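You operate a simulated robot arm through the tools that you are given. There is no shell and no other tool.

The job below is to be done with a simulated robot arm. You get a single attempt, and the scene is never put back.

TASK
Set the pressure from the air card and blow mould 57 clean.
Fine: the wand's button is on; open the yellow tap for it; afterwards put the wand back in its holder and shut the tap; leave the other moulds dusty.

Only the result counts: the job must be done as asked and must still hold three seconds after the hand-in. Knocking over, shifting, dropping, spilling or breaking anything else fails it.

THE ROBOT
A 7-joint arm with a two-finger parallel gripper, fixed in place. Base frame: the origin is on the floor under the middle of its stand, x ahead of it, y to its left, z up. Readings come in mm, degrees, newtons and seconds.
With the tool pointing down near the work surface it reaches from about 340 to 860 mm from the base axis. Its first joint turns from -166.0 to 166.0 degrees. Payload 3.43 kg.
Tool frame: the origin (TCP) lies between the finger pads and is the grasp point; the fingertips stand 34 mm ahead of it; z points along the fingers, y is the line along which they close. The gripper opens to 128 mm. The fingers are 24 mm wide and 12 mm thick; the gripper's body (48 by 130 mm) begins 96 mm behind the TCP.
Orientation is that of the tool frame in the base frame, as [roll, pitch, yaw] about the fixed x, y, z axes, in that order (R = Rz(yaw) Ry(pitch) Rx(roll)). With the fingers straight down and closing along the base's y, the tool's x points along the base's -x, its y along +y and its z along -z.

THE INTERFACE
- The arm moves only by the tool step_arm. Its argument "series" is a list that holds one entry, the list of rows, each a list of 7 numbers: the shift along the base's x, y, z in units of 500 mm (1.0 is 500 mm), then the turn, a rotation vector about the base's x, y, z in units of 180 degrees (1.0 is 180 degrees), then the finger opening in mm, from 0 to 128. In form: [[[x, y, z, rx, ry, rz, fingers], ...]]. A call has 1 to 20 rows; each row is the pose to reach, as a shift and turn from the pose commanded when the call began. A call with a number of a shift or a turn outside -1 to 1 is refused whole. Rows are played at 5 a second. More than 50 mm and 8.6 degrees between two rows, or a gripper value outside its range, and nothing of the call is played. Where a pose cannot be reached the arm comes as near as it can. A force on the tool above 40 N (or 10 N above the force at the start of the call, whichever is more), or a blocked arm, ends the call early, and 0.2 s more pass. The fingers move at their own pace (about 153 mm/s each) and stop on an object; they squeeze with about 24 N. The grip force told is the motor's: it shows also when the fingers shut on nothing. Time passes only in rows, and 0.2 s behind the last, so rows that repeat a pose let the fingers close. It gives the time, the measured TCP pose, the force on the tool (base axes), the opening and the grip force at its end, in the units of the frame above (readings bear some noise), with the torque about the TCP (base axes, N m) and any sound that the robot's microphone picked up.
- Cameras (640 x 400 px; columns grow to the right, rows downward): "scene" is fixed at [401.1, 498.8, 1562.8]; the picture's right is [0.39, -0.92, 0.00], its down [-0.15, -0.06, -0.99] and it looks along [0.91, 0.38, -0.16] (base axes); focal length 214 px, centre (320, 200). "wrist" rides on the gripper at [76, -11, -160] in the tool frame; the picture's right is [0.15, 0.99, 0.00], its down [-0.88, 0.13, -0.46] and it looks along [-0.45, 0.07, 0.89] (tool axes); focal length 234 px, centre (320, 200). There is no depth. A picture from a camera that has moved, and an enlarged one, comes with that camera's place and axes in the base frame and with its lens.
- get_image(camera): a new picture of that camera. The clock stands still meanwhile.
- zoom(camera, box): a new picture of the part [left, top, right, bottom] of that camera's present view, enlarged. The clock stands still meanwhile.
- close_job(): hands the job in; it is judged then, once.

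Nothing tells you positions but the pictures and the camera data. Unless the task says otherwise, let go and move clear before handing in.

The tools are called after ">>>" as a command line: name --argument value ..., lists and objects as JSON in quotes. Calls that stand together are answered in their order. step_arm: Moves the arm, as the interface text tells. Its arguments: {"type":"object","properties":{"series":{"type":"array","items":{"type":"array","items":{"type":"array","items":{"type":"number"}}}}},"required":["series"]} The other tools are called the same way: get_image (camera) takes a picture; zoom (camera, box) takes an enlarged picture of a part of a camera's view; close_job () hands the job in.

At the start:

```text
time_s: 0.0
eef_pos: [199.7, 427.7, 1404.4]
tcp_rot: [179.9, 0.0, -180.0]
wrist_force: [-0.6, 0.3, -0.4]
moment: [0.0, -0.02, -0.01]
finger_gap: 128.2
grip_force: 0.0
```

scene: 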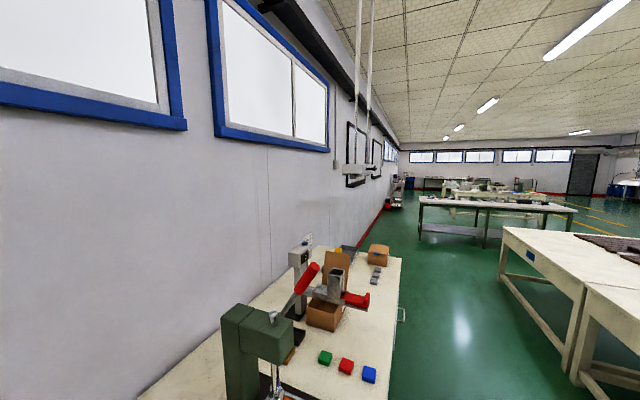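
wrist: 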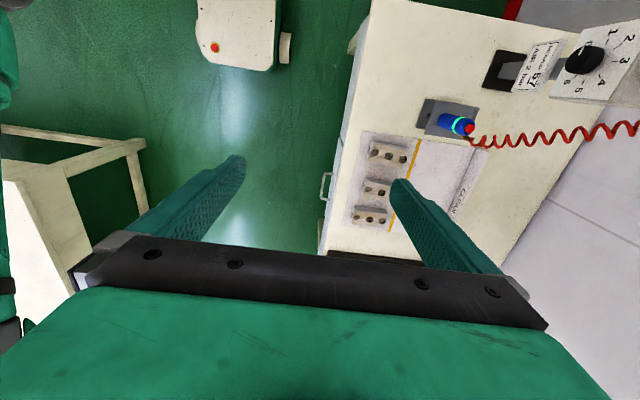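

I see a bench at the wall in the wrist view with three dusty moulds, a blue wand with a red coiled hose, a card and a dial. I'll zoom in on each of these before moving.

>>> zoom --camera "wrist" --box '[460, 0, 640, 112]'

>>> zoom --camera "wrist" --box '[330, 80, 520, 260]'

>>> zoom --camera "scene" --box '[200, 220, 420, 400]'

```text
3.56 times, centred on (550, 56) of wrist
camera zoom: at [122.2, 416.7, 1564.7], right [-0.15, 0.99, 0.0], down [0.88, 0.13, 0.46], along [0.45, 0.07, -0.89], focal length 833 px, centre (-498, 712)
```

zoom: 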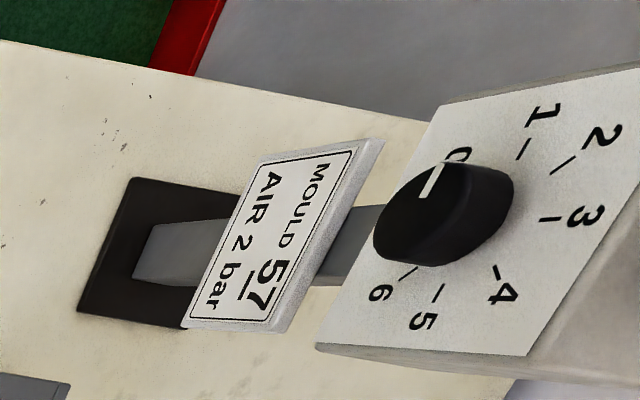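

```text
2.22 times, centred on (425, 170) of wrist
camera zoom: at [122.2, 416.7, 1564.7], right [-0.15, 0.99, 0.0], down [0.88, 0.13, 0.46], along [0.45, 0.07, -0.89], focal length 520 px, centre (87, 267)
```

zoom: 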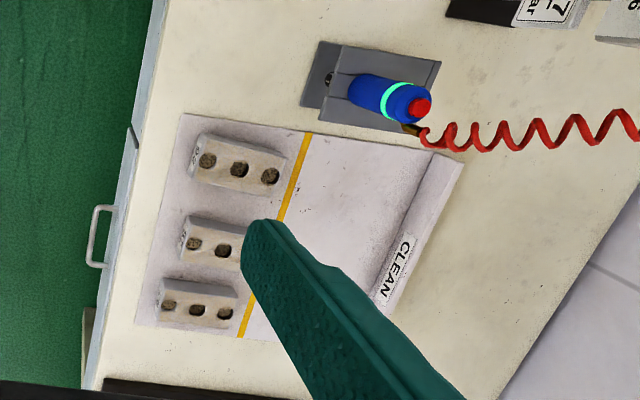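

```text
2.22 times, centred on (310, 310) of scene
camera zoom: at [401.1, 498.8, 1562.8], right [0.39, -0.92, 0.0], down [-0.15, -0.06, -0.99], along [0.91, 0.38, -0.16], focal length 477 px, centre (342, -44)
```

zoom: 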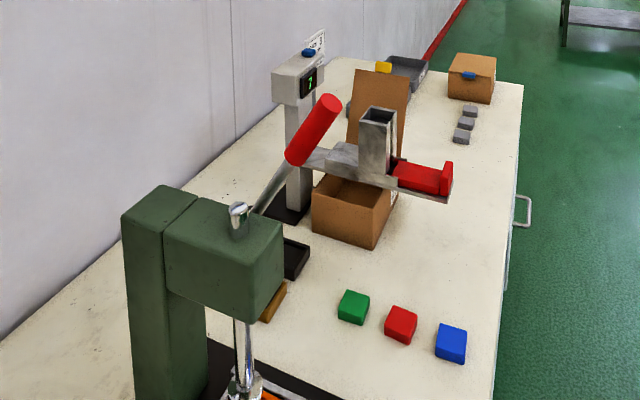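

The card reads "MOULD 57, AIR 2 bar", the dial is at 0, and the wand is in a grey holder. I haven't found the yellow tap yet, so I'll turn the wrist to look toward the wall side (+y).

>>> step_arm --series '[[[0, 0, 0, 0, 0, -0.042, 128], [0, 0, 0, 0, 0, -0.083, 128], [0, 0, 0, 0, 0, -0.125, 128], [0, 0, 0, 0, 0, -0.167, 128], [0, 0, 0, 0, 0, -0.208, 128], [0, 0, 0, 0, 0, -0.25, 128], [0, 0, 0, 0, 0, -0.292, 128], [0, 0, 0, 0, 0, -0.333, 128], [0, 0, 0, 0, 0, -0.375, 128], [0, 0, 0, 0, 0, -0.417, 128], [0, 0, 0, 0, 0, -0.458, 128], [0, 0, 0, 0, 0, -0.5, 128], [0, 0, 0, 0, 0, -0.5, 128]]]'

```text
time_s: 2.8
eef_pos: [204.4, 429.7, 1394.2]
tcp_rot: [-177.9, 0.6, 90.0]
wrist_force: [-0.8, 0.1, 0.1]
moment: [-0.04, -0.02, 0.03]
finger_gap: 128.2
grip_force: 0.0
```

The arm is turned now, slightly below the commanded height. I'll take a picture from here.

>>> get_image --camera "wrist"

```text
taken
camera wrist: at [198.7, 507.5, 1553.5], right [0.99, 0.15, -0.04], down [0.15, -0.88, 0.46], along [0.03, -0.46, -0.89], focal length 234 px, centre (320, 200)
```

wrist: 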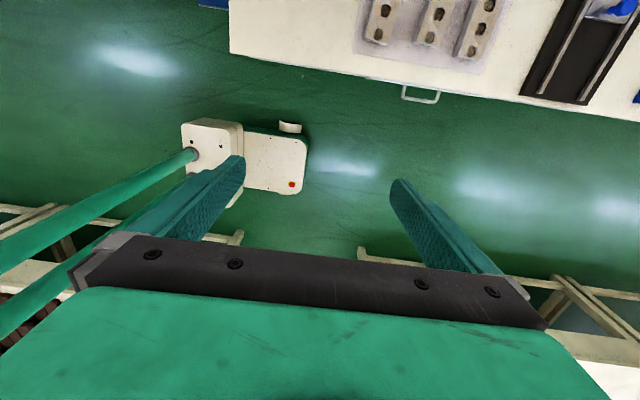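

The bench edge is at the top of this view. I'll tilt the tool toward +y to look over the bench and wall.

>>> step_arm --series '[[[0, 0, 0, 0.045, 0, 0, 128], [0, 0, 0, 0.09, 0, 0, 128], [0, 0, 0, 0.135, 0, 0, 128], [0, 0, 0, 0.18, 0, 0, 128], [0, 0, 0, 0.225, 0, 0, 128], [0, 0, 0, 0.27, 0, 0, 128], [0, 0, 0, 0.315, 0, 0, 128], [0, 0, 0, 0.36, 0, 0, 128], [0, 0, 0, 0.36, 0, 0, 128]]]'

>>> get_image --camera "wrist"

```text
time_s: 4.8
eef_pos: [198.7, 428.3, 1405.2]
tcp_rot: [179.8, -64.9, 90.2]
wrist_force: [0.4, 0.0, 0.2]
moment: [-0.04, -0.03, 0.0]
finger_gap: 128.0
grip_force: 0.1
```

```text
taken
camera wrist: at [186.3, 315.6, 1541.6], right [0.99, 0.06, 0.13], down [0.13, -0.79, -0.6], along [0.07, 0.61, -0.79], focal length 234 px, centre (320, 200)
```

wrist: 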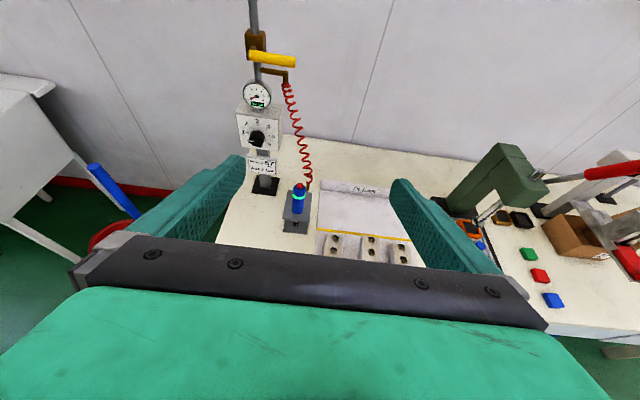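

Now I see everything: a wall pipe with a yellow lever tap, a pressure gauge, the dial, the card, and the wand with its hose. I'll zoom in on each.

>>> zoom --camera "wrist" --box '[220, 20, 340, 110]'

>>> zoom --camera "wrist" --box '[220, 90, 340, 180]'

>>> zoom --camera "wrist" --box '[240, 150, 440, 275]'

```text
4.44 times, centred on (280, 65) of wrist
camera zoom: at [186.3, 315.6, 1541.6], right [0.99, 0.06, 0.13], down [0.13, -0.79, -0.6], along [0.07, 0.61, -0.79], focal length 1041 px, centre (498, 800)
```

zoom: 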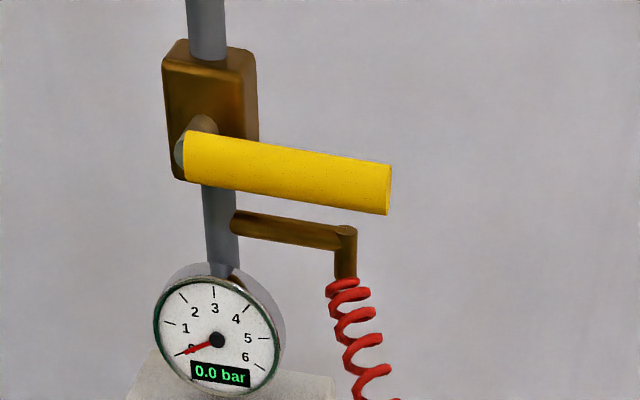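

```text
4.44 times, centred on (280, 135) of wrist
camera zoom: at [186.3, 315.6, 1541.6], right [0.99, 0.06, 0.13], down [0.13, -0.79, -0.6], along [0.07, 0.61, -0.79], focal length 1041 px, centre (498, 489)
```

zoom: 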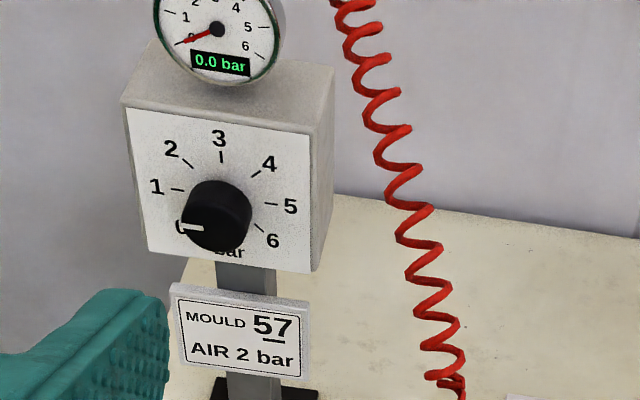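

```text
3.20 times, centred on (340, 212) of wrist
camera zoom: at [186.3, 315.6, 1541.6], right [0.99, 0.06, 0.13], down [0.13, -0.79, -0.6], along [0.07, 0.61, -0.79], focal length 749 px, centre (256, 160)
```

zoom: 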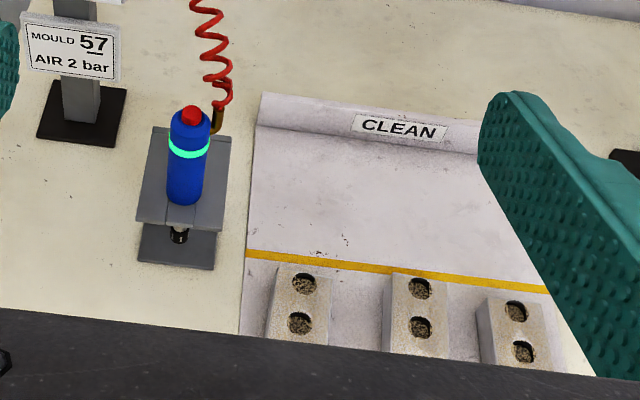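

By triangulation the wand's red top is near (168, 767, 1019) and the first mould's top is near z≈800. I'll level the tool toward the wall from a second position to triangulate the tap and dial.

>>> step_arm --series '[[[-0.04, 0, -0.04, 0.028, 0, 0, 128], [-0.08, 0, -0.08, 0.056, 0, 0, 128], [-0.12, 0, -0.12, 0.083, 0, 0, 128], [-0.16, 0, -0.16, 0.111, 0, 0, 128], [-0.2, 0, -0.2, 0.139, 0, 0, 128], [-0.2, 0, -0.2, 0.139, 0, 0, 128]]]'

>>> get_image --camera "wrist"

>>> get_image --camera "scene"

```text
time_s: 6.2
eef_pos: [128.2, 533.3, 1363.0]
tcp_rot: [-173.6, -89.9, 83.4]
wrist_force: [-1.7, 0.1, 0.2]
moment: [-0.03, -0.02, 0.03]
finger_gap: 128.0
grip_force: 0.0
out of reach, approached as far as the arm can: row 2, 3, 4, 5, 6
```

```text
taken
camera wrist: at [116.6, 374.9, 1438.9], right [0.99, 0.0, 0.15], down [0.13, -0.46, -0.88], along [0.07, 0.89, -0.45], focal length 234 px, centre (320, 200)
```

wrist: 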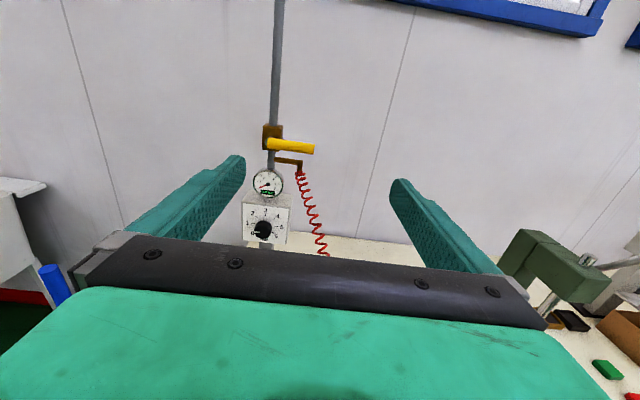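

```text
taken
```

scene: 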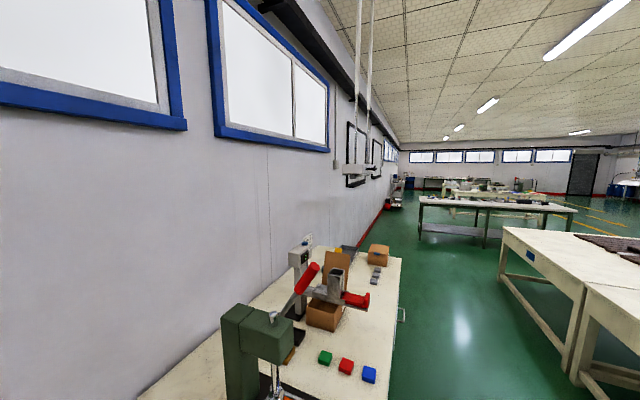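

From this view I can triangulate the tap and the dial. I'll zoom in on both for precise pixel positions.

>>> zoom --camera "wrist" --box '[230, 110, 350, 185]'

>>> zoom --camera "wrist" --box '[230, 165, 350, 260]'

```text
5.33 times, centred on (290, 148) of wrist
camera zoom: at [116.6, 374.9, 1438.9], right [0.99, 0.0, 0.15], down [0.13, -0.46, -0.88], along [0.07, 0.89, -0.45], focal length 1249 px, centre (480, 480)
```

zoom: 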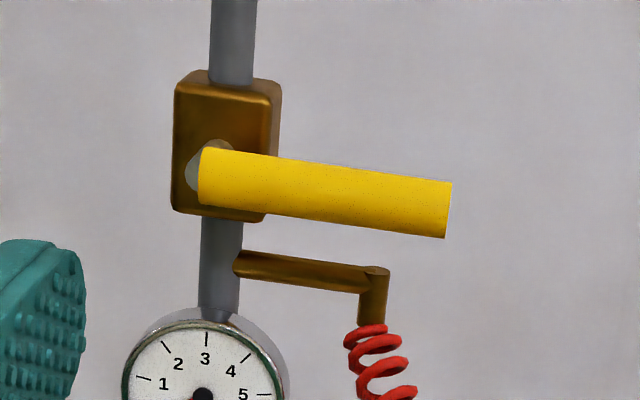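

```text
4.21 times, centred on (290, 212) of wrist
camera zoom: at [116.6, 374.9, 1438.9], right [0.99, 0.0, 0.15], down [0.13, -0.46, -0.88], along [0.07, 0.89, -0.45], focal length 986 px, centre (446, 147)
```

zoom: 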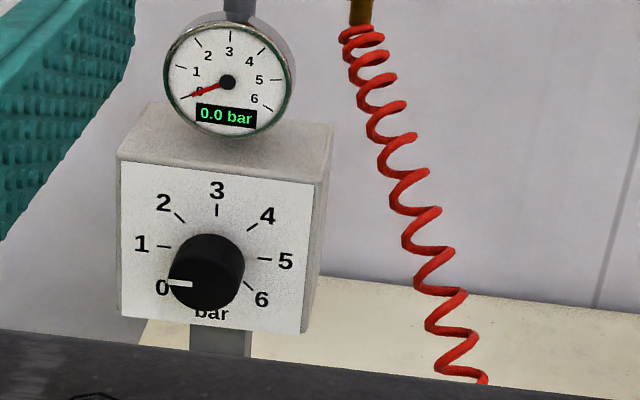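

The yellow lever lies horizontally from about (21, 893, 1298) to (125, 900, 1298), and the knob front is near (31, 831, 1103). Next I'll go and read the mould numbers from a pose in front of the moulds.

>>> step_arm --series '[[[0.052, 0.015, -0.051, -0.011, 0, 0, 128], [0.104, 0.029, -0.102, -0.022, 0, 0, 128], [0.157, 0.043, -0.152, -0.033, 0, 0, 128], [0.209, 0.058, -0.203, -0.044, 0, 0, 128], [0.261, 0.072, -0.254, -0.055, 0, 0, 128], [0.313, 0.087, -0.305, -0.066, 0, 0, 128], [0.365, 0.101, -0.356, -0.077, 0, 0, 128], [0.418, 0.116, -0.406, -0.088, 0, 0, 128], [0.47, 0.13, -0.457, -0.099, 0, 0, 128], [0.522, 0.145, -0.508, -0.11, 0, 0, 128], [0.522, 0.145, -0.508, -0.11, 0, 0, 128]]]'

>>> get_image --camera "wrist"

```text
time_s: 8.6
eef_pos: [391.5, 606.9, 1107.7]
tcp_rot: [180.0, -70.0, 90.2]
wrist_force: [-0.2, -0.2, -0.6]
moment: [0.02, 0.02, 0.01]
finger_gap: 127.9
grip_force: 0.1
```

```text
taken
camera wrist: at [379.7, 482.7, 1234.4], right [0.99, 0.05, 0.14], down [0.13, -0.73, -0.67], along [0.07, 0.68, -0.73], focal length 234 px, centre (320, 200)
```

wrist: 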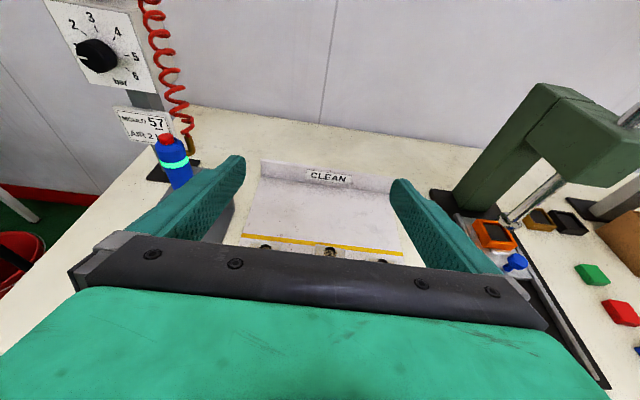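

The camera is too close now, so I'll back off in −y and look again.

>>> step_arm --series '[[[0, -0.09, 0, 0, 0, 0, 128], [0, -0.18, 0, 0, 0, 0, 128], [0, -0.27, 0, 0, 0, 0, 128], [0, -0.36, 0, 0, 0, 0, 128], [0, -0.36, 0, 0, 0, 0, 128]]]'

>>> get_image --camera "wrist"

```text
time_s: 9.8
eef_pos: [391.2, 427.5, 1106.4]
tcp_rot: [179.9, -70.0, 90.1]
wrist_force: [0.0, 0.6, 0.5]
moment: [0.0, 0.01, 0.0]
finger_gap: 128.0
grip_force: 0.0
```

```text
taken
camera wrist: at [378.8, 303.4, 1233.1], right [0.99, 0.05, 0.14], down [0.13, -0.73, -0.67], along [0.07, 0.68, -0.73], focal length 234 px, centre (320, 200)
```

wrist: 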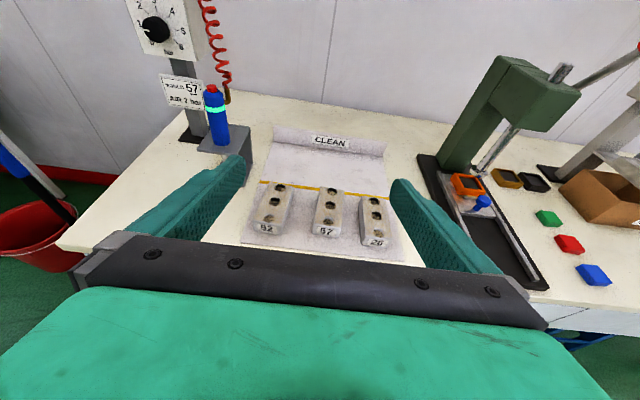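

The mould numbers are visible on the front faces. I'll zoom in to read them, and on the wand's holder too.

>>> zoom --camera "wrist" --box '[240, 170, 400, 260]'

>>> zoom --camera "wrist" --box '[150, 70, 290, 170]'

>>> zoom --camera "wrist" --box '[110, 0, 250, 90]'

```text
4.00 times, centred on (320, 215) of wrist
camera zoom: at [378.8, 303.4, 1233.1], right [0.99, 0.05, 0.14], down [0.13, -0.73, -0.67], along [0.07, 0.68, -0.73], focal length 937 px, centre (320, 140)
```

zoom: 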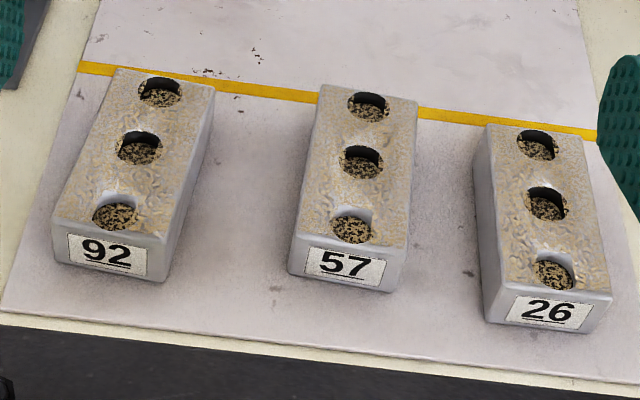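

```text
4.00 times, centred on (220, 120) of wrist
camera zoom: at [378.8, 303.4, 1233.1], right [0.99, 0.05, 0.14], down [0.13, -0.73, -0.67], along [0.07, 0.68, -0.73], focal length 937 px, centre (720, 520)
```

zoom: 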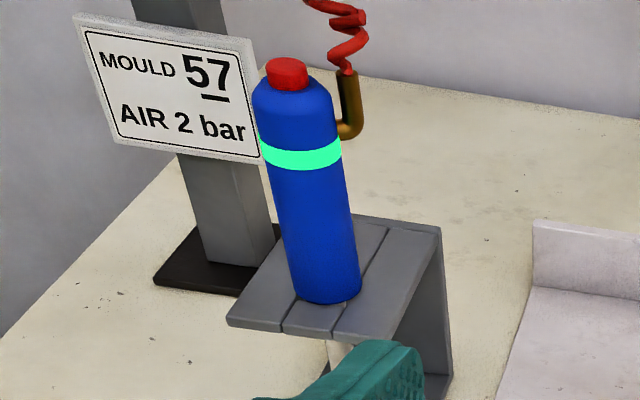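

```text
4.44 times, centred on (180, 45) of wrist
camera zoom: at [378.8, 303.4, 1233.1], right [0.99, 0.05, 0.14], down [0.13, -0.73, -0.67], along [0.07, 0.68, -0.73], focal length 1041 px, centre (942, 889)
```

zoom: 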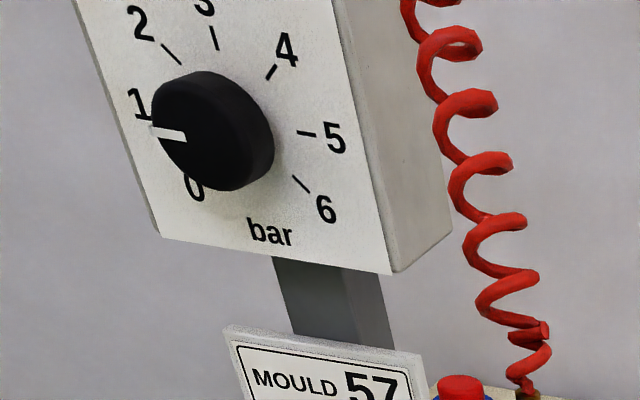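

Mould 57 is the middle one, between 92 and 26, and the dial seems to step 45° per bar with the pointer possibly not at zero. I'll get a front-on view of the dial to read the pointer properly.

>>> step_arm --series '[[[-0.0635, 0.0515, -0.0055, 0.01, 0, 0, 128], [-0.127, 0.103, -0.011, 0.02, 0, 0, 128], [-0.1905, 0.1544, -0.0164, 0.03, 0, 0, 128], [-0.254, 0.206, -0.022, 0.04, 0, 0, 128], [-0.317, 0.257, -0.027, 0.05, 0, 0, 128], [-0.381, 0.309, -0.033, 0.06, 0, 0, 128], [-0.444, 0.36, -0.038, 0.07, 0, 0, 128], [-0.508, 0.412, -0.044, 0.08, 0, 0, 128], [-0.571, 0.463, -0.049, 0.09, 0, 0, 128], [-0.635, 0.515, -0.055, 0.1, 0, 0, 128], [-0.698, 0.566, -0.06, 0.111, 0, 0, 128], [-0.698, 0.566, -0.06, 0.111, 0, 0, 128]]]'

>>> get_image --camera "wrist"

```text
time_s: 12.6
eef_pos: [430.3, 617.4, 1130.9]
tcp_rot: [31.0, -84.9, -153.0]
wrist_force: [0.4, 0.5, 0.2]
moment: [0.02, -0.03, -0.03]
finger_gap: 128.2
grip_force: 0.0
out of reach, approached as far as the arm can: row 8, 9
stopped in row 12: the arm was blocked; the commanded pose is now the measured one
```

```text
taken
camera wrist: at [330.0, 485.3, 1194.9], right [0.82, -0.53, 0.19], down [-0.06, -0.42, -0.91], along [0.56, 0.73, -0.38], focal length 234 px, centre (320, 200)
```

wrist: 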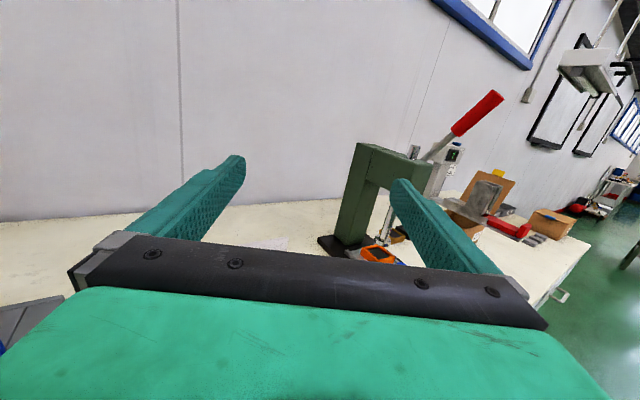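

The last move flipped the arm into an awkward configuration and it stopped at (430, 617, 1131) without touching anything. I'll unwind it carefully back toward the pose that worked before.

>>> step_arm --series '[[[-0.016, -0.047, 0, 0, 0, 0.036, 128], [-0.031, -0.094, 0, 0, 0, 0.072, 128], [-0.047, -0.14, 0, 0, 0, 0.107, 128], [-0.062, -0.187, 0, 0, 0, 0.143, 128], [-0.078, -0.234, 0, 0, 0, 0.179, 128], [-0.078, -0.234, 0, 0, 0, 0.179, 128]]]'

>>> get_image --camera "wrist"

```text
time_s: 14.0
eef_pos: [392.0, 499.2, 1131.7]
tcp_rot: [31.1, -85.0, -120.9]
wrist_force: [0.1, -0.1, -0.4]
moment: [-0.02, -0.03, 0.0]
finger_gap: 128.1
grip_force: 0.0
```

```text
taken
camera wrist: at [376.7, 334.9, 1194.5], right [0.98, -0.01, 0.19], down [0.17, -0.39, -0.91], along [0.08, 0.92, -0.38], focal length 234 px, centre (320, 200)
```

wrist: 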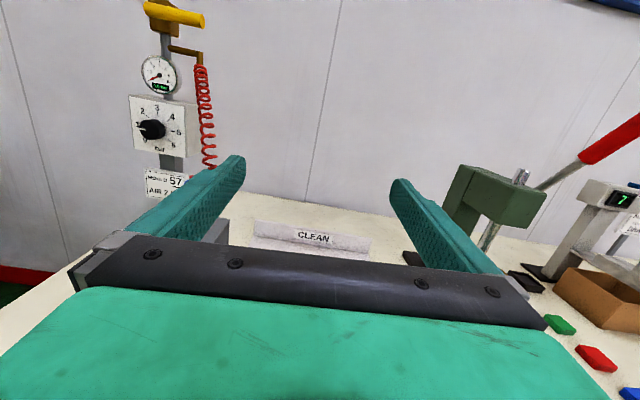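

That worked and the tool is level here with a good view. I'll zoom in on the dial and tap.

>>> zoom --camera "wrist" --box '[115, 85, 215, 165]'

>>> zoom --camera "wrist" --box '[125, 0, 225, 100]'

```text
5.00 times, centred on (165, 125) of wrist
camera zoom: at [376.7, 334.9, 1194.5], right [0.98, -0.01, 0.19], down [0.17, -0.39, -0.91], along [0.08, 0.92, -0.38], focal length 1171 px, centre (1095, 575)
```

zoom: 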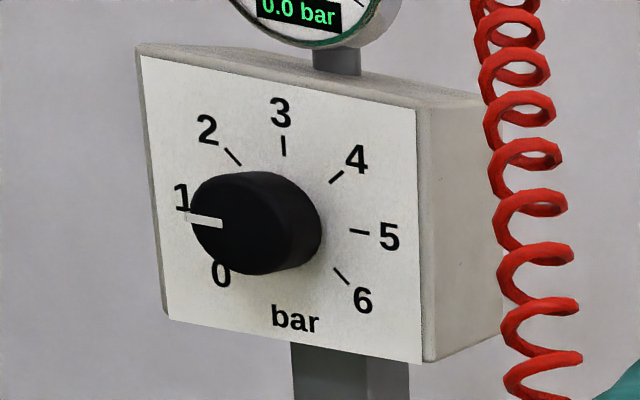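

```text
4.00 times, centred on (175, 50) of wrist
camera zoom: at [376.7, 334.9, 1194.5], right [0.98, -0.01, 0.19], down [0.17, -0.39, -0.91], along [0.08, 0.92, -0.38], focal length 937 px, centre (900, 800)
```

zoom: 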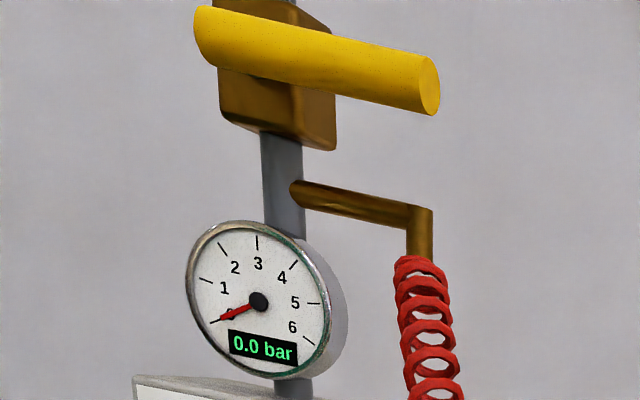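

The dial is 45° per bar and the pointer sits at 1 bar, so it needs a 45° clockwise turn to reach 2. The knob is near (20, 872–910, 1065); I'll move partway there in a 20° nose-down attitude, which suits the arm better.

>>> step_arm --series '[[[0, 0, 0, -0.045, 0.005, 0, 100], [0, 0, 0, -0.09, 0.01, 0, 100], [0, 0, 0, -0.135, 0.0144, 0, 100], [-0.073, 0.025, 0, -0.135, 0.0144, 0, 100], [-0.146, 0.05, -0.005, -0.135, 0.0144, 0, 100], [-0.219, 0.075, -0.008, -0.135, 0.0144, 0, 100], [-0.292, 0.1, -0.011, -0.135, 0.0144, 0, 100], [-0.292, 0.1, -0.011, -0.135, 0.0144, 0, 100]]]'

```text
time_s: 15.8
eef_pos: [245.4, 550.5, 1125.3]
tcp_rot: [-179.8, -70.0, 90.3]
wrist_force: [-0.6, 0.4, 0.1]
moment: [0.01, -0.01, -0.03]
finger_gap: 100.1
grip_force: 0.1
```

It followed cleanly. I'll continue toward the dial in small stages.

>>> step_arm --series '[[[-0.0725, 0.045, -0.008, 0, 0, 0, 100], [-0.145, 0.09, -0.015, 0, 0, 0, 100], [-0.2175, 0.135, -0.022, 0, 0, 0, 100], [-0.29, 0.18, -0.03, 0, 0, 0, 100], [-0.29, 0.18, -0.03, 0, 0, 0, 100]]]'

```text
time_s: 17.0
eef_pos: [102.5, 640.1, 1109.5]
tcp_rot: [-179.6, -70.1, 90.3]
wrist_force: [-0.7, 1.1, -0.2]
moment: [0.05, -0.01, -0.08]
finger_gap: 100.1
grip_force: 0.1
```

Still following well. One more stage, then a close picture of the knob.

>>> step_arm --series '[[[-0.055, 0.04, -0.017, 0, 0, 0, 100], [-0.11, 0.08, -0.034, 0, 0, 0, 100], [-0.164, 0.12, -0.05, 0, 0, 0, 100], [-0.164, 0.12, -0.05, 0, 0, 0, 100]]]'

>>> get_image --camera "wrist"

>>> zoom --camera "wrist" --box '[240, 0, 440, 125]'

```text
time_s: 18.0
eef_pos: [54.0, 699.4, 1110.4]
tcp_rot: [-179.5, -70.0, 89.9]
wrist_force: [1.3, 0.4, 0.3]
moment: [-0.07, 0.0, 0.12]
finger_gap: 100.0
grip_force: 0.1
out of reach, approached as far as the arm can: row 1, 2, 3, 4
```

```text
taken
camera wrist: at [42.6, 576.0, 1236.7], right [0.99, 0.06, 0.13], down [0.13, -0.73, -0.67], along [0.06, 0.68, -0.73], focal length 234 px, centre (320, 200)
```

wrist: 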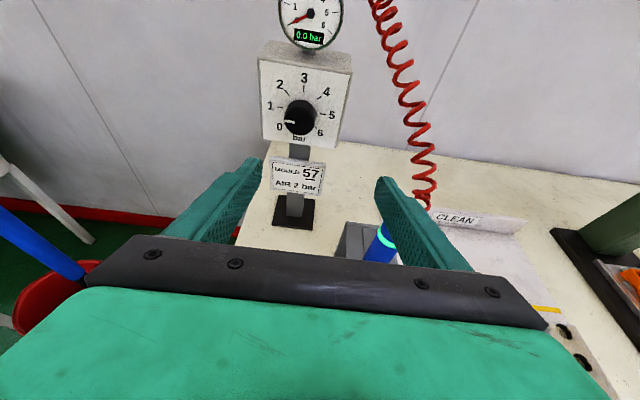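

```text
3.20 times, centred on (340, 62) of wrist
camera zoom: at [42.6, 576.0, 1236.7], right [0.99, 0.06, 0.13], down [0.13, -0.73, -0.67], along [0.06, 0.68, -0.73], focal length 749 px, centre (256, 640)
```

zoom: 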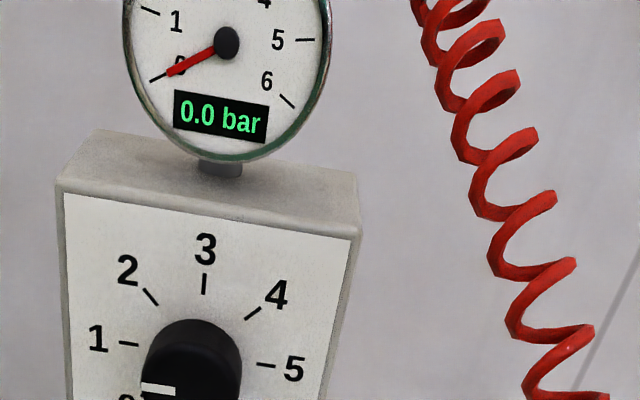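

The arm is at a limit again at (54, 699, 1110). I'll test small rolls about the tool axis to find which joint direction is free before continuing.

>>> step_arm --series '[[[0, 0, 0, 0, 0.0418, -0.0152, 100], [0, 0, 0, 0, 0.0836, -0.0304, 100], [0, 0, 0, 0, 0.0836, -0.0304, 100]]]'

```text
time_s: 18.8
eef_pos: [47.6, 699.1, 1112.4]
tcp_rot: [-142.5, -64.6, 50.5]
wrist_force: [-2.1, -0.7, 0.3]
moment: [0.0, -0.05, -0.14]
finger_gap: 100.0
grip_force: 0.1
out of reach, approached as far as the arm can: row 2
```

The roll was reached. Now I'll test whether moving toward the dial works from this rolled attitude.

>>> step_arm --series '[[[-0.027, 0.02, -0.01, 0, 0, 0, 100], [-0.054, 0.04, -0.02, 0, 0, 0, 100], [-0.054, 0.04, -0.02, 0, 0, 0, 100]]]'

```text
time_s: 19.6
eef_pos: [32.8, 720.9, 1107.1]
tcp_rot: [-142.6, -64.6, 50.0]
wrist_force: [0.2, -0.1, -0.4]
moment: [0.02, 0.0, 0.0]
finger_gap: 100.0
grip_force: 0.1
out of reach, approached as far as the arm can: row 1, 2, 3
```

x still falls short by about 12 mm. I'll pitch the tool further down and see whether that frees the motion.

>>> step_arm --series '[[[0, 0, 0.01, -0.04, 0, 0, 100], [0, 0, 0.02, -0.08, 0, 0, 100], [-0.02, 0, 0.02, -0.11, 0, 0, 100], [-0.04, 0, 0.02, -0.11, 0, 0, 100], [-0.04, 0, 0.02, -0.11, 0, 0, 100]]]'

```text
time_s: 20.8
eef_pos: [13.0, 721.3, 1117.1]
tcp_rot: [-161.3, -47.6, 66.1]
wrist_force: [-0.4, 0.2, 0.0]
moment: [-0.02, 0.01, 0.02]
finger_gap: 100.1
grip_force: 0.1
```

Pitching down to about 40° below horizontal freed it. I'll take a pre-grip pose for the knob with the gripper rolled −22.5° about y, so a +45° turn stays centred.

>>> step_arm --series '[[[-0.006, 0.036, 0, -0.0021, -0.0389, 0.0107, 100], [-0.012, 0.073, 0.001, -0.0042, -0.0778, 0.0214, 100], [-0.018, 0.109, 0.001, -0.0063, -0.1166, 0.0322, 100], [-0.024, 0.146, 0.002, -0.0084, -0.1555, 0.0429, 100], [-0.03, 0.182, 0.002, -0.0105, -0.1944, 0.0536, 100], [-0.03, 0.182, 0.002, -0.0105, -0.1944, 0.0536, 100]]]'

>>> get_image --camera "wrist"

```text
time_s: 22.2
eef_pos: [-3.2, 811.2, 1116.4]
tcp_rot: [146.8, -45.4, 114.9]
wrist_force: [0.4, -0.1, -0.2]
moment: [0.04, -0.01, 0.01]
finger_gap: 100.1
grip_force: 0.0
```

```text
taken
camera wrist: at [-75.8, 736.8, 1261.4], right [0.87, 0.09, 0.48], down [0.27, -0.91, -0.31], along [0.41, 0.4, -0.82], focal length 234 px, centre (320, 200)
```

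wrist: 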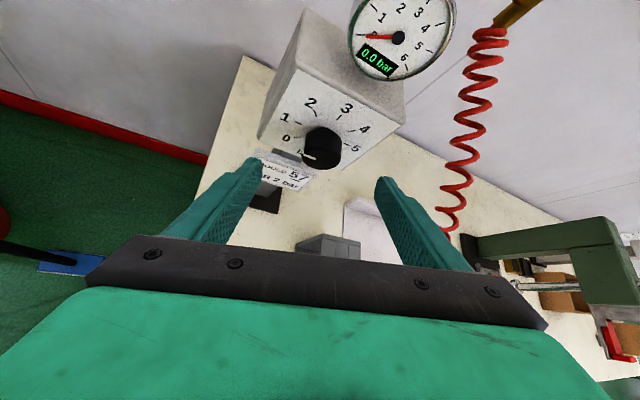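

The knob is nicely between the fingers in the view. I'll zoom to check alignment before advancing.

>>> zoom --camera "wrist" --box '[250, 80, 410, 200]'

```text
3.33 times, centred on (330, 140) of wrist
camera zoom: at [-75.8, 736.8, 1261.4], right [0.87, 0.09, 0.48], down [0.27, -0.91, -0.31], along [0.41, 0.4, -0.82], focal length 781 px, centre (287, 400)
```

zoom: 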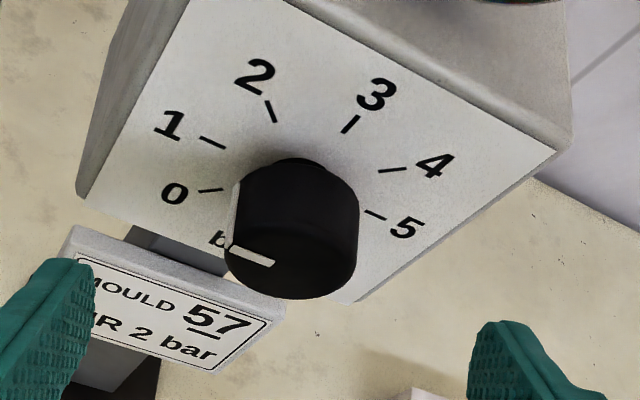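

Alignment confirmed: knob axis at about (20, y, 1065), panel face near y≈914. I'll advance so the pads straddle the knob, staying clear of the panel.

>>> step_arm --series '[[[0.009, 0.029, -0.02, 0, 0, 0, 100], [0.018, 0.058, -0.04, 0, 0, 0, 100], [0.027, 0.088, -0.06, 0, 0, 0, 100], [0.0354, 0.1168, -0.0794, 0, 0, 0, 100], [0.0354, 0.1168, -0.0794, 0, 0, 0, 100]]]'

>>> get_image --camera "wrist"

>>> zoom --camera "wrist" --box '[230, 80, 430, 240]'

```text
time_s: 23.4
eef_pos: [15.1, 869.6, 1079.3]
tcp_rot: [147.0, -45.4, 114.7]
wrist_force: [0.8, 0.2, 0.0]
moment: [0.02, -0.03, -0.02]
finger_gap: 99.6
grip_force: 0.0
```

```text
taken
camera wrist: at [-57.7, 795.3, 1222.4], right [0.87, 0.09, 0.48], down [0.27, -0.91, -0.31], along [0.41, 0.4, -0.82], focal length 234 px, centre (320, 200)
```

wrist: 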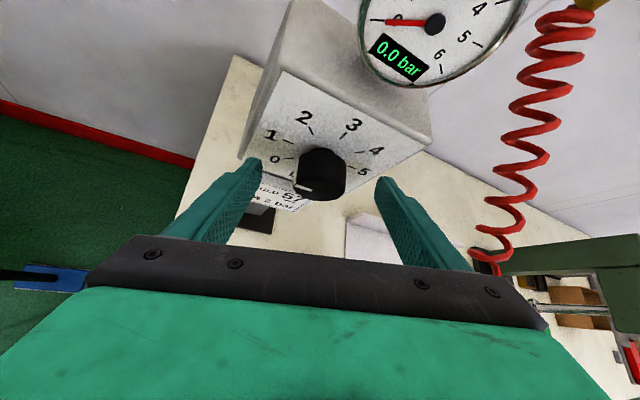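

```text
2.50 times, centred on (330, 160) of wrist
camera zoom: at [-57.7, 795.3, 1222.4], right [0.87, 0.09, 0.48], down [0.27, -0.91, -0.31], along [0.41, 0.4, -0.82], focal length 585 px, centre (295, 300)
```

zoom: 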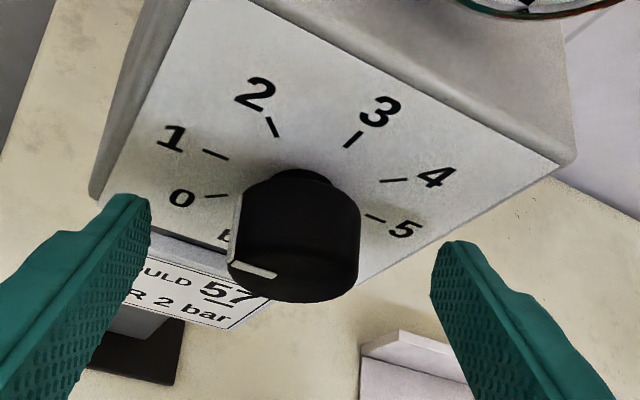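

The fingers straddle the knob, centred. I'll close the gripper on it.

>>> step_arm --series '[[[0, 0, 0, 0, 0, 0, 60], [0, 0, 0, 0, 0, 0, 30], [0, 0, 0, 0, 0, 0, 30], [0, 0, 0, 0, 0, 0, 30]]]'

>>> zoom --camera "wrist" --box '[230, 80, 430, 240]'

```text
time_s: 24.4
eef_pos: [13.5, 869.8, 1077.8]
tcp_rot: [147.0, -45.4, 114.8]
wrist_force: [-2.5, 2.6, -1.7]
moment: [0.05, 0.06, 0.33]
finger_gap: 43.4
grip_force: 45.1
```

```text
2.50 times, centred on (330, 160) of wrist
camera zoom: at [-58.1, 795.2, 1222.4], right [0.87, 0.09, 0.48], down [0.27, -0.91, -0.31], along [0.41, 0.4, -0.82], focal length 585 px, centre (295, 300)
```

zoom: 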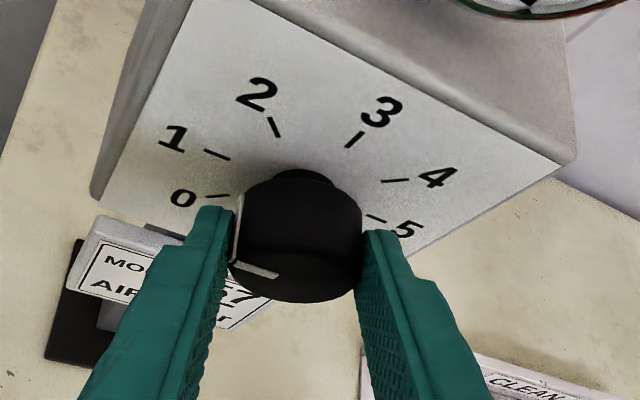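

The knob is gripped (43 mm). Now I'll turn it 45° clockwise (+45° about y), following the knob axis.

>>> step_arm --series '[[[0.0033, 0, 0.0011, 0, 0.0417, 0, 30], [0.0067, 0, 0.0018, 0, 0.0833, 0, 30], [0.0102, 0, 0.002, 0, 0.125, 0, 30], [0.0136, 0, 0.0018, 0, 0.1667, 0, 30], [0.017, 0, 0.0012, 0, 0.2083, 0, 30], [0.0202, 0, 0, 0, 0.25, 0, 30], [0.0202, 0, 0, 0, 0.25, 0, 30]]]'

>>> get_image --camera "wrist"

>>> zoom --camera "wrist" --box '[230, 60, 430, 220]'

```text
time_s: 26.0
eef_pos: [25.2, 870.2, 1078.0]
tcp_rot: [-146.9, -45.3, 65.0]
wrist_force: [4.3, -11.0, 1.1]
moment: [0.09, -0.01, 0.13]
finger_gap: 43.2
grip_force: 45.4
```

```text
taken
camera wrist: at [75.7, 795.3, 1231.2], right [0.96, 0.09, -0.28], down [-0.03, -0.91, -0.41], along [-0.29, 0.4, -0.87], focal length 234 px, centre (320, 200)
```

wrist: 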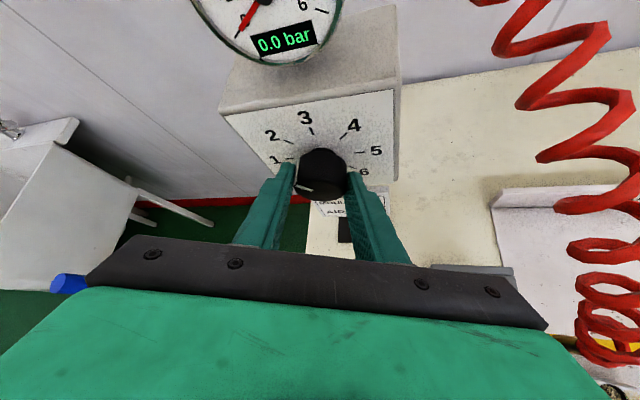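

```text
2.50 times, centred on (330, 140) of wrist
camera zoom: at [75.7, 795.3, 1231.2], right [0.96, 0.09, -0.28], down [-0.03, -0.91, -0.41], along [-0.29, 0.4, -0.87], focal length 585 px, centre (295, 350)
```

zoom: 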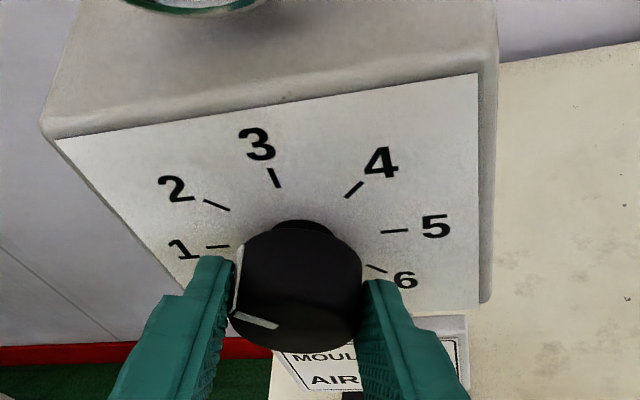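

The knob turned with the grip, and the pointer kept its place relative to the fingers. I'll release, back off along the tool axis and check the pointer.

>>> step_arm --series '[[[0, 0, 0, 0, 0, 0, 70], [0, 0, 0, 0, 0, 0, 90], [0, 0, 0, 0, 0, 0, 90], [0.0115, -0.036, 0.0275, 0, 0, 0, 90], [0.023, -0.072, 0.055, 0, 0, 0, 90], [0.034, -0.108, 0.082, 0, 0, 0, 90], [0.034, -0.108, 0.082, 0, 0, 0, 90]]]'

>>> get_image --camera "wrist"

>>> zoom --camera "wrist" --box '[230, 60, 430, 220]'

```text
time_s: 27.6
eef_pos: [41.1, 815.8, 1120.2]
tcp_rot: [-147.0, -45.4, 65.1]
wrist_force: [0.1, -0.5, 0.5]
moment: [-0.03, -0.02, -0.01]
finger_gap: 90.0
grip_force: 0.0
```

```text
taken
camera wrist: at [91.6, 741.1, 1271.8], right [0.96, 0.09, -0.27], down [-0.03, -0.91, -0.41], along [-0.29, 0.4, -0.87], focal length 234 px, centre (320, 200)
```

wrist: 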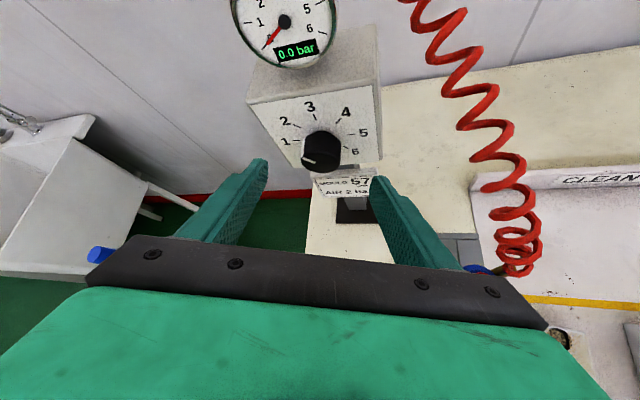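

```text
2.50 times, centred on (330, 140) of wrist
camera zoom: at [91.6, 741.1, 1271.8], right [0.96, 0.09, -0.27], down [-0.03, -0.91, -0.41], along [-0.29, 0.4, -0.87], focal length 585 px, centre (295, 350)
```

zoom: 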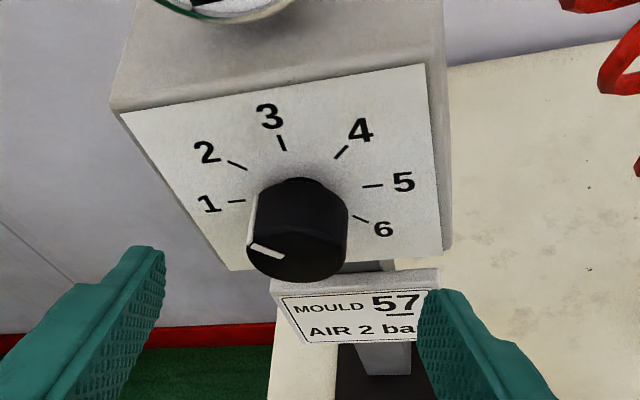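

The pointer is now on 2. Next is the yellow lever, so I'll back off, unroll the tool and rise to lever height to look at it closely.

>>> step_arm --series '[[[0, -0.06, 0.04, 0, -0.0417, 0, 90], [0, -0.12, 0.08, 0, -0.0833, 0, 90], [0, -0.18, 0.12, 0, -0.125, 0, 60], [0.02, -0.22, 0.19, 0, -0.125, 0, 30], [0.04, -0.26, 0.26, 0, -0.125, 0, 10], [0.06, -0.26, 0.32, 0, -0.125, 0, 0], [0.06, -0.26, 0.32, 0, -0.125, 0, 0]]]'

>>> get_image --camera "wrist"

```text
time_s: 29.2
eef_pos: [70.9, 685.1, 1279.4]
tcp_rot: [180.0, -50.3, 90.0]
wrist_force: [-0.4, 0.1, -0.1]
moment: [0.02, -0.04, 0.03]
finger_gap: 0.1
grip_force: 24.5
```

```text
taken
camera wrist: at [59.6, 611.0, 1439.9], right [0.99, 0.09, 0.11], down [0.13, -0.91, -0.39], along [0.07, 0.4, -0.91], focal length 234 px, centre (320, 200)
```

wrist: 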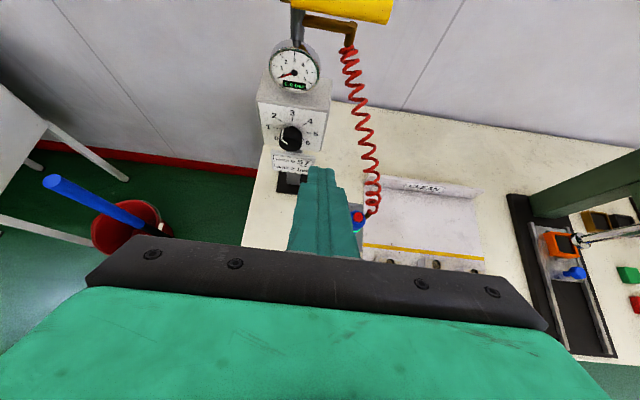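

Good, (71, 685, 1279) with the gripper closed. I'll pitch up 20° to bring the tap into view.

>>> step_arm --series '[[[0, 0, 0, 0.037, 0, 0, 0], [0, 0, 0, 0.074, 0, 0, 0], [0, 0, 0, 0.111, 0, 0, 0], [0, 0, 0, 0.111, 0, 0, 0]]]'

>>> get_image --camera "wrist"

>>> zoom --camera "wrist" --box '[240, 0, 440, 125]'

```text
time_s: 30.2
eef_pos: [71.7, 685.8, 1278.9]
tcp_rot: [-179.9, -70.5, 89.9]
wrist_force: [0.5, 0.0, -0.7]
moment: [-0.02, -0.01, -0.01]
finger_gap: 0.0
grip_force: 23.7
```

```text
taken
camera wrist: at [59.6, 561.1, 1404.5], right [0.99, 0.05, 0.14], down [0.13, -0.72, -0.68], along [0.07, 0.69, -0.72], focal length 234 px, centre (320, 200)
```

wrist: 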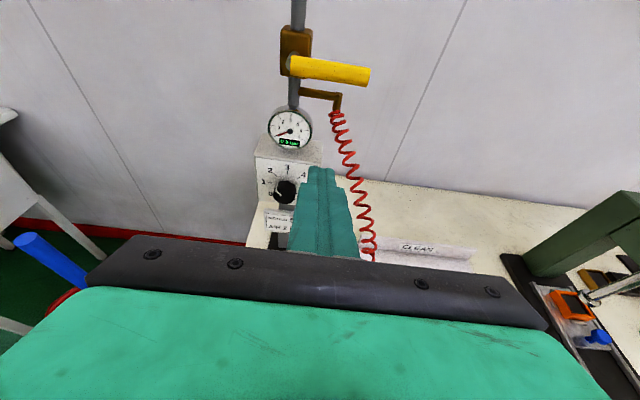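

```text
3.20 times, centred on (340, 62) of wrist
camera zoom: at [59.6, 561.1, 1404.5], right [0.99, 0.05, 0.14], down [0.13, -0.72, -0.68], along [0.07, 0.69, -0.72], focal length 749 px, centre (256, 640)
```

zoom: 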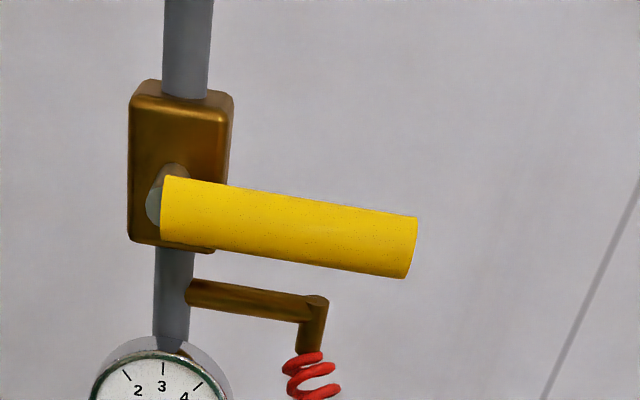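

The tap is clearly visible, with the lever perpendicular to the pipe (closed). I'll slide the closed fingertips under the free end of the lever with clearance.

>>> step_arm --series '[[[0.033, 0.086, 0.017, 0, 0, 0, 0], [0.067, 0.172, 0.034, 0, 0, 0, 0], [0.067, 0.248, 0.007, 0, 0, 0, 0], [0.067, 0.323, -0.019, 0, 0, 0, 0], [0.067, 0.36, -0.032, 0, 0, 0, 0], [0.067, 0.36, -0.032, 0, 0, 0, 0]]]'

>>> get_image --camera "wrist"

>>> zoom --camera "wrist" --box '[220, 40, 420, 240]'

```text
time_s: 31.6
eef_pos: [103.8, 866.8, 1263.6]
tcp_rot: [-180.0, -70.4, 89.9]
wrist_force: [0.1, 0.3, 0.5]
moment: [0.0, 0.01, 0.02]
finger_gap: 0.0
grip_force: 24.0
```

```text
taken
camera wrist: at [92.5, 741.7, 1388.6], right [0.99, 0.05, 0.14], down [0.13, -0.72, -0.68], along [0.07, 0.69, -0.72], focal length 234 px, centre (320, 200)
```

wrist: 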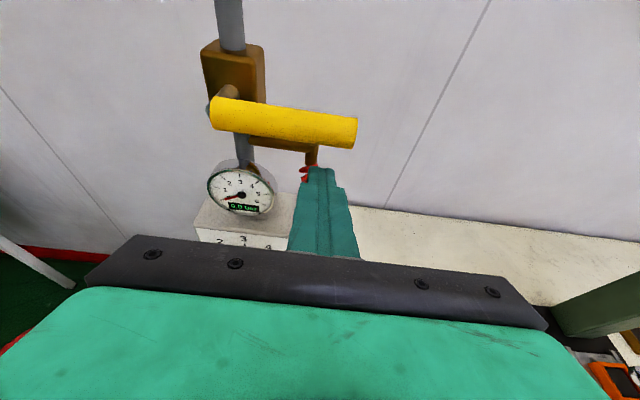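

```text
2.00 times, centred on (320, 140) of wrist
camera zoom: at [92.5, 741.7, 1388.6], right [0.99, 0.05, 0.14], down [0.13, -0.72, -0.68], along [0.07, 0.69, -0.72], focal length 468 px, centre (320, 320)
```

zoom: 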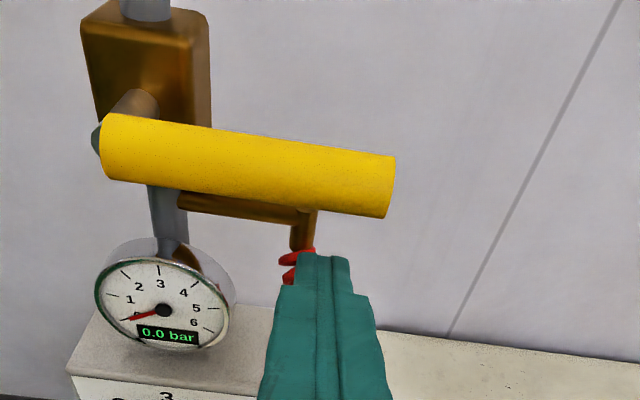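

The lever's end is confirmed near (125, 905, 1296), and my fingertip is below and just in front of it. I'll go a bit further in and lift gently to test the opening direction.

>>> step_arm --series '[[[0, 0.0444, -0.016, 0, 0, 0, 0], [0, 0.0444, -0.002, 0, 0, 0, 0], [0, 0.0444, 0.013, 0, 0, 0, 0], [0.004, 0.0444, 0.024, 0, 0, 0, 0], [0.006, 0.0444, 0.035, 0, 0, 0, 0], [0.008, 0.0444, 0.046, 0, 0, 0, 0], [0.008, 0.0444, 0.057, 0, 0, 0, 0]]]'

>>> zoom --camera "wrist" --box '[200, 20, 420, 240]'

```text
time_s: 33.2
eef_pos: [109.2, 888.0, 1291.5]
tcp_rot: [-179.9, -70.5, 90.0]
wrist_force: [-1.1, -0.5, -1.5]
moment: [0.0, 0.01, -0.02]
finger_gap: 0.0
grip_force: 23.6
```

```text
1.82 times, centred on (310, 130) of wrist
camera zoom: at [97.3, 763.7, 1417.3], right [0.99, 0.05, 0.14], down [0.13, -0.72, -0.68], along [0.07, 0.69, -0.72], focal length 426 px, centre (338, 327)
```

zoom: 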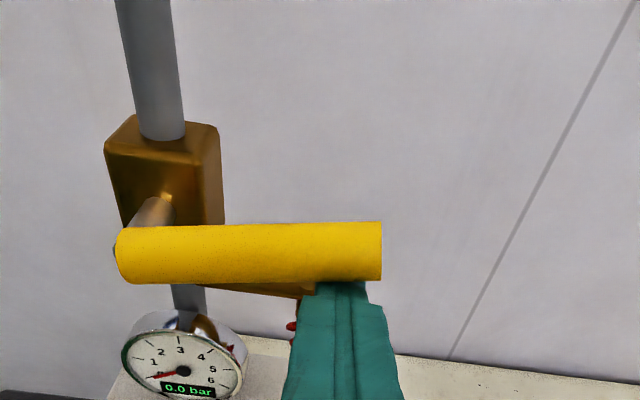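

The lever lifts easily, so up is a free direction. I'll follow its arc to about 60° and check.

>>> step_arm --series '[[[0, 0, 0.026, 0, 0, 0, 0], [-0.001, 0, 0.051, 0, 0, 0, 0], [-0.007, 0, 0.073, 0, 0, 0, 0], [-0.015, 0, 0.095, 0, 0, 0, 0], [-0.027, 0, 0.116, 0, 0, 0, 0], [-0.041, 0, 0.135, 0, 0, 0, 0], [-0.041, 0, 0.135, 0, 0, 0, 0]]]'

>>> get_image --camera "wrist"

```text
time_s: 34.8
eef_pos: [87.1, 889.9, 1359.8]
tcp_rot: [-179.9, -70.5, 89.8]
wrist_force: [-0.3, 0.1, -0.1]
moment: [0.0, 0.0, 0.01]
finger_gap: 0.3
grip_force: 24.1
```

```text
taken
camera wrist: at [76.6, 763.6, 1485.2], right [0.99, 0.05, 0.14], down [0.13, -0.72, -0.68], along [0.07, 0.69, -0.72], focal length 234 px, centre (320, 200)
```

wrist: 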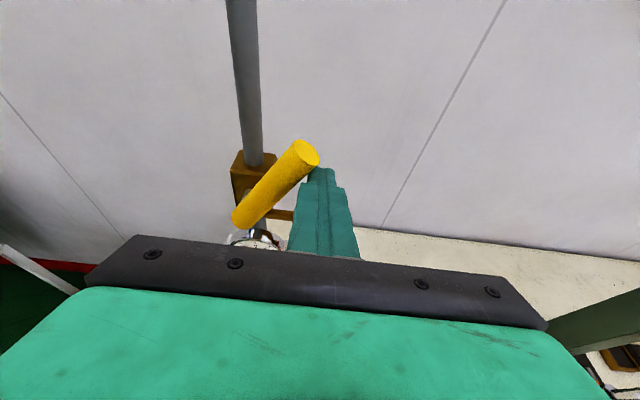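

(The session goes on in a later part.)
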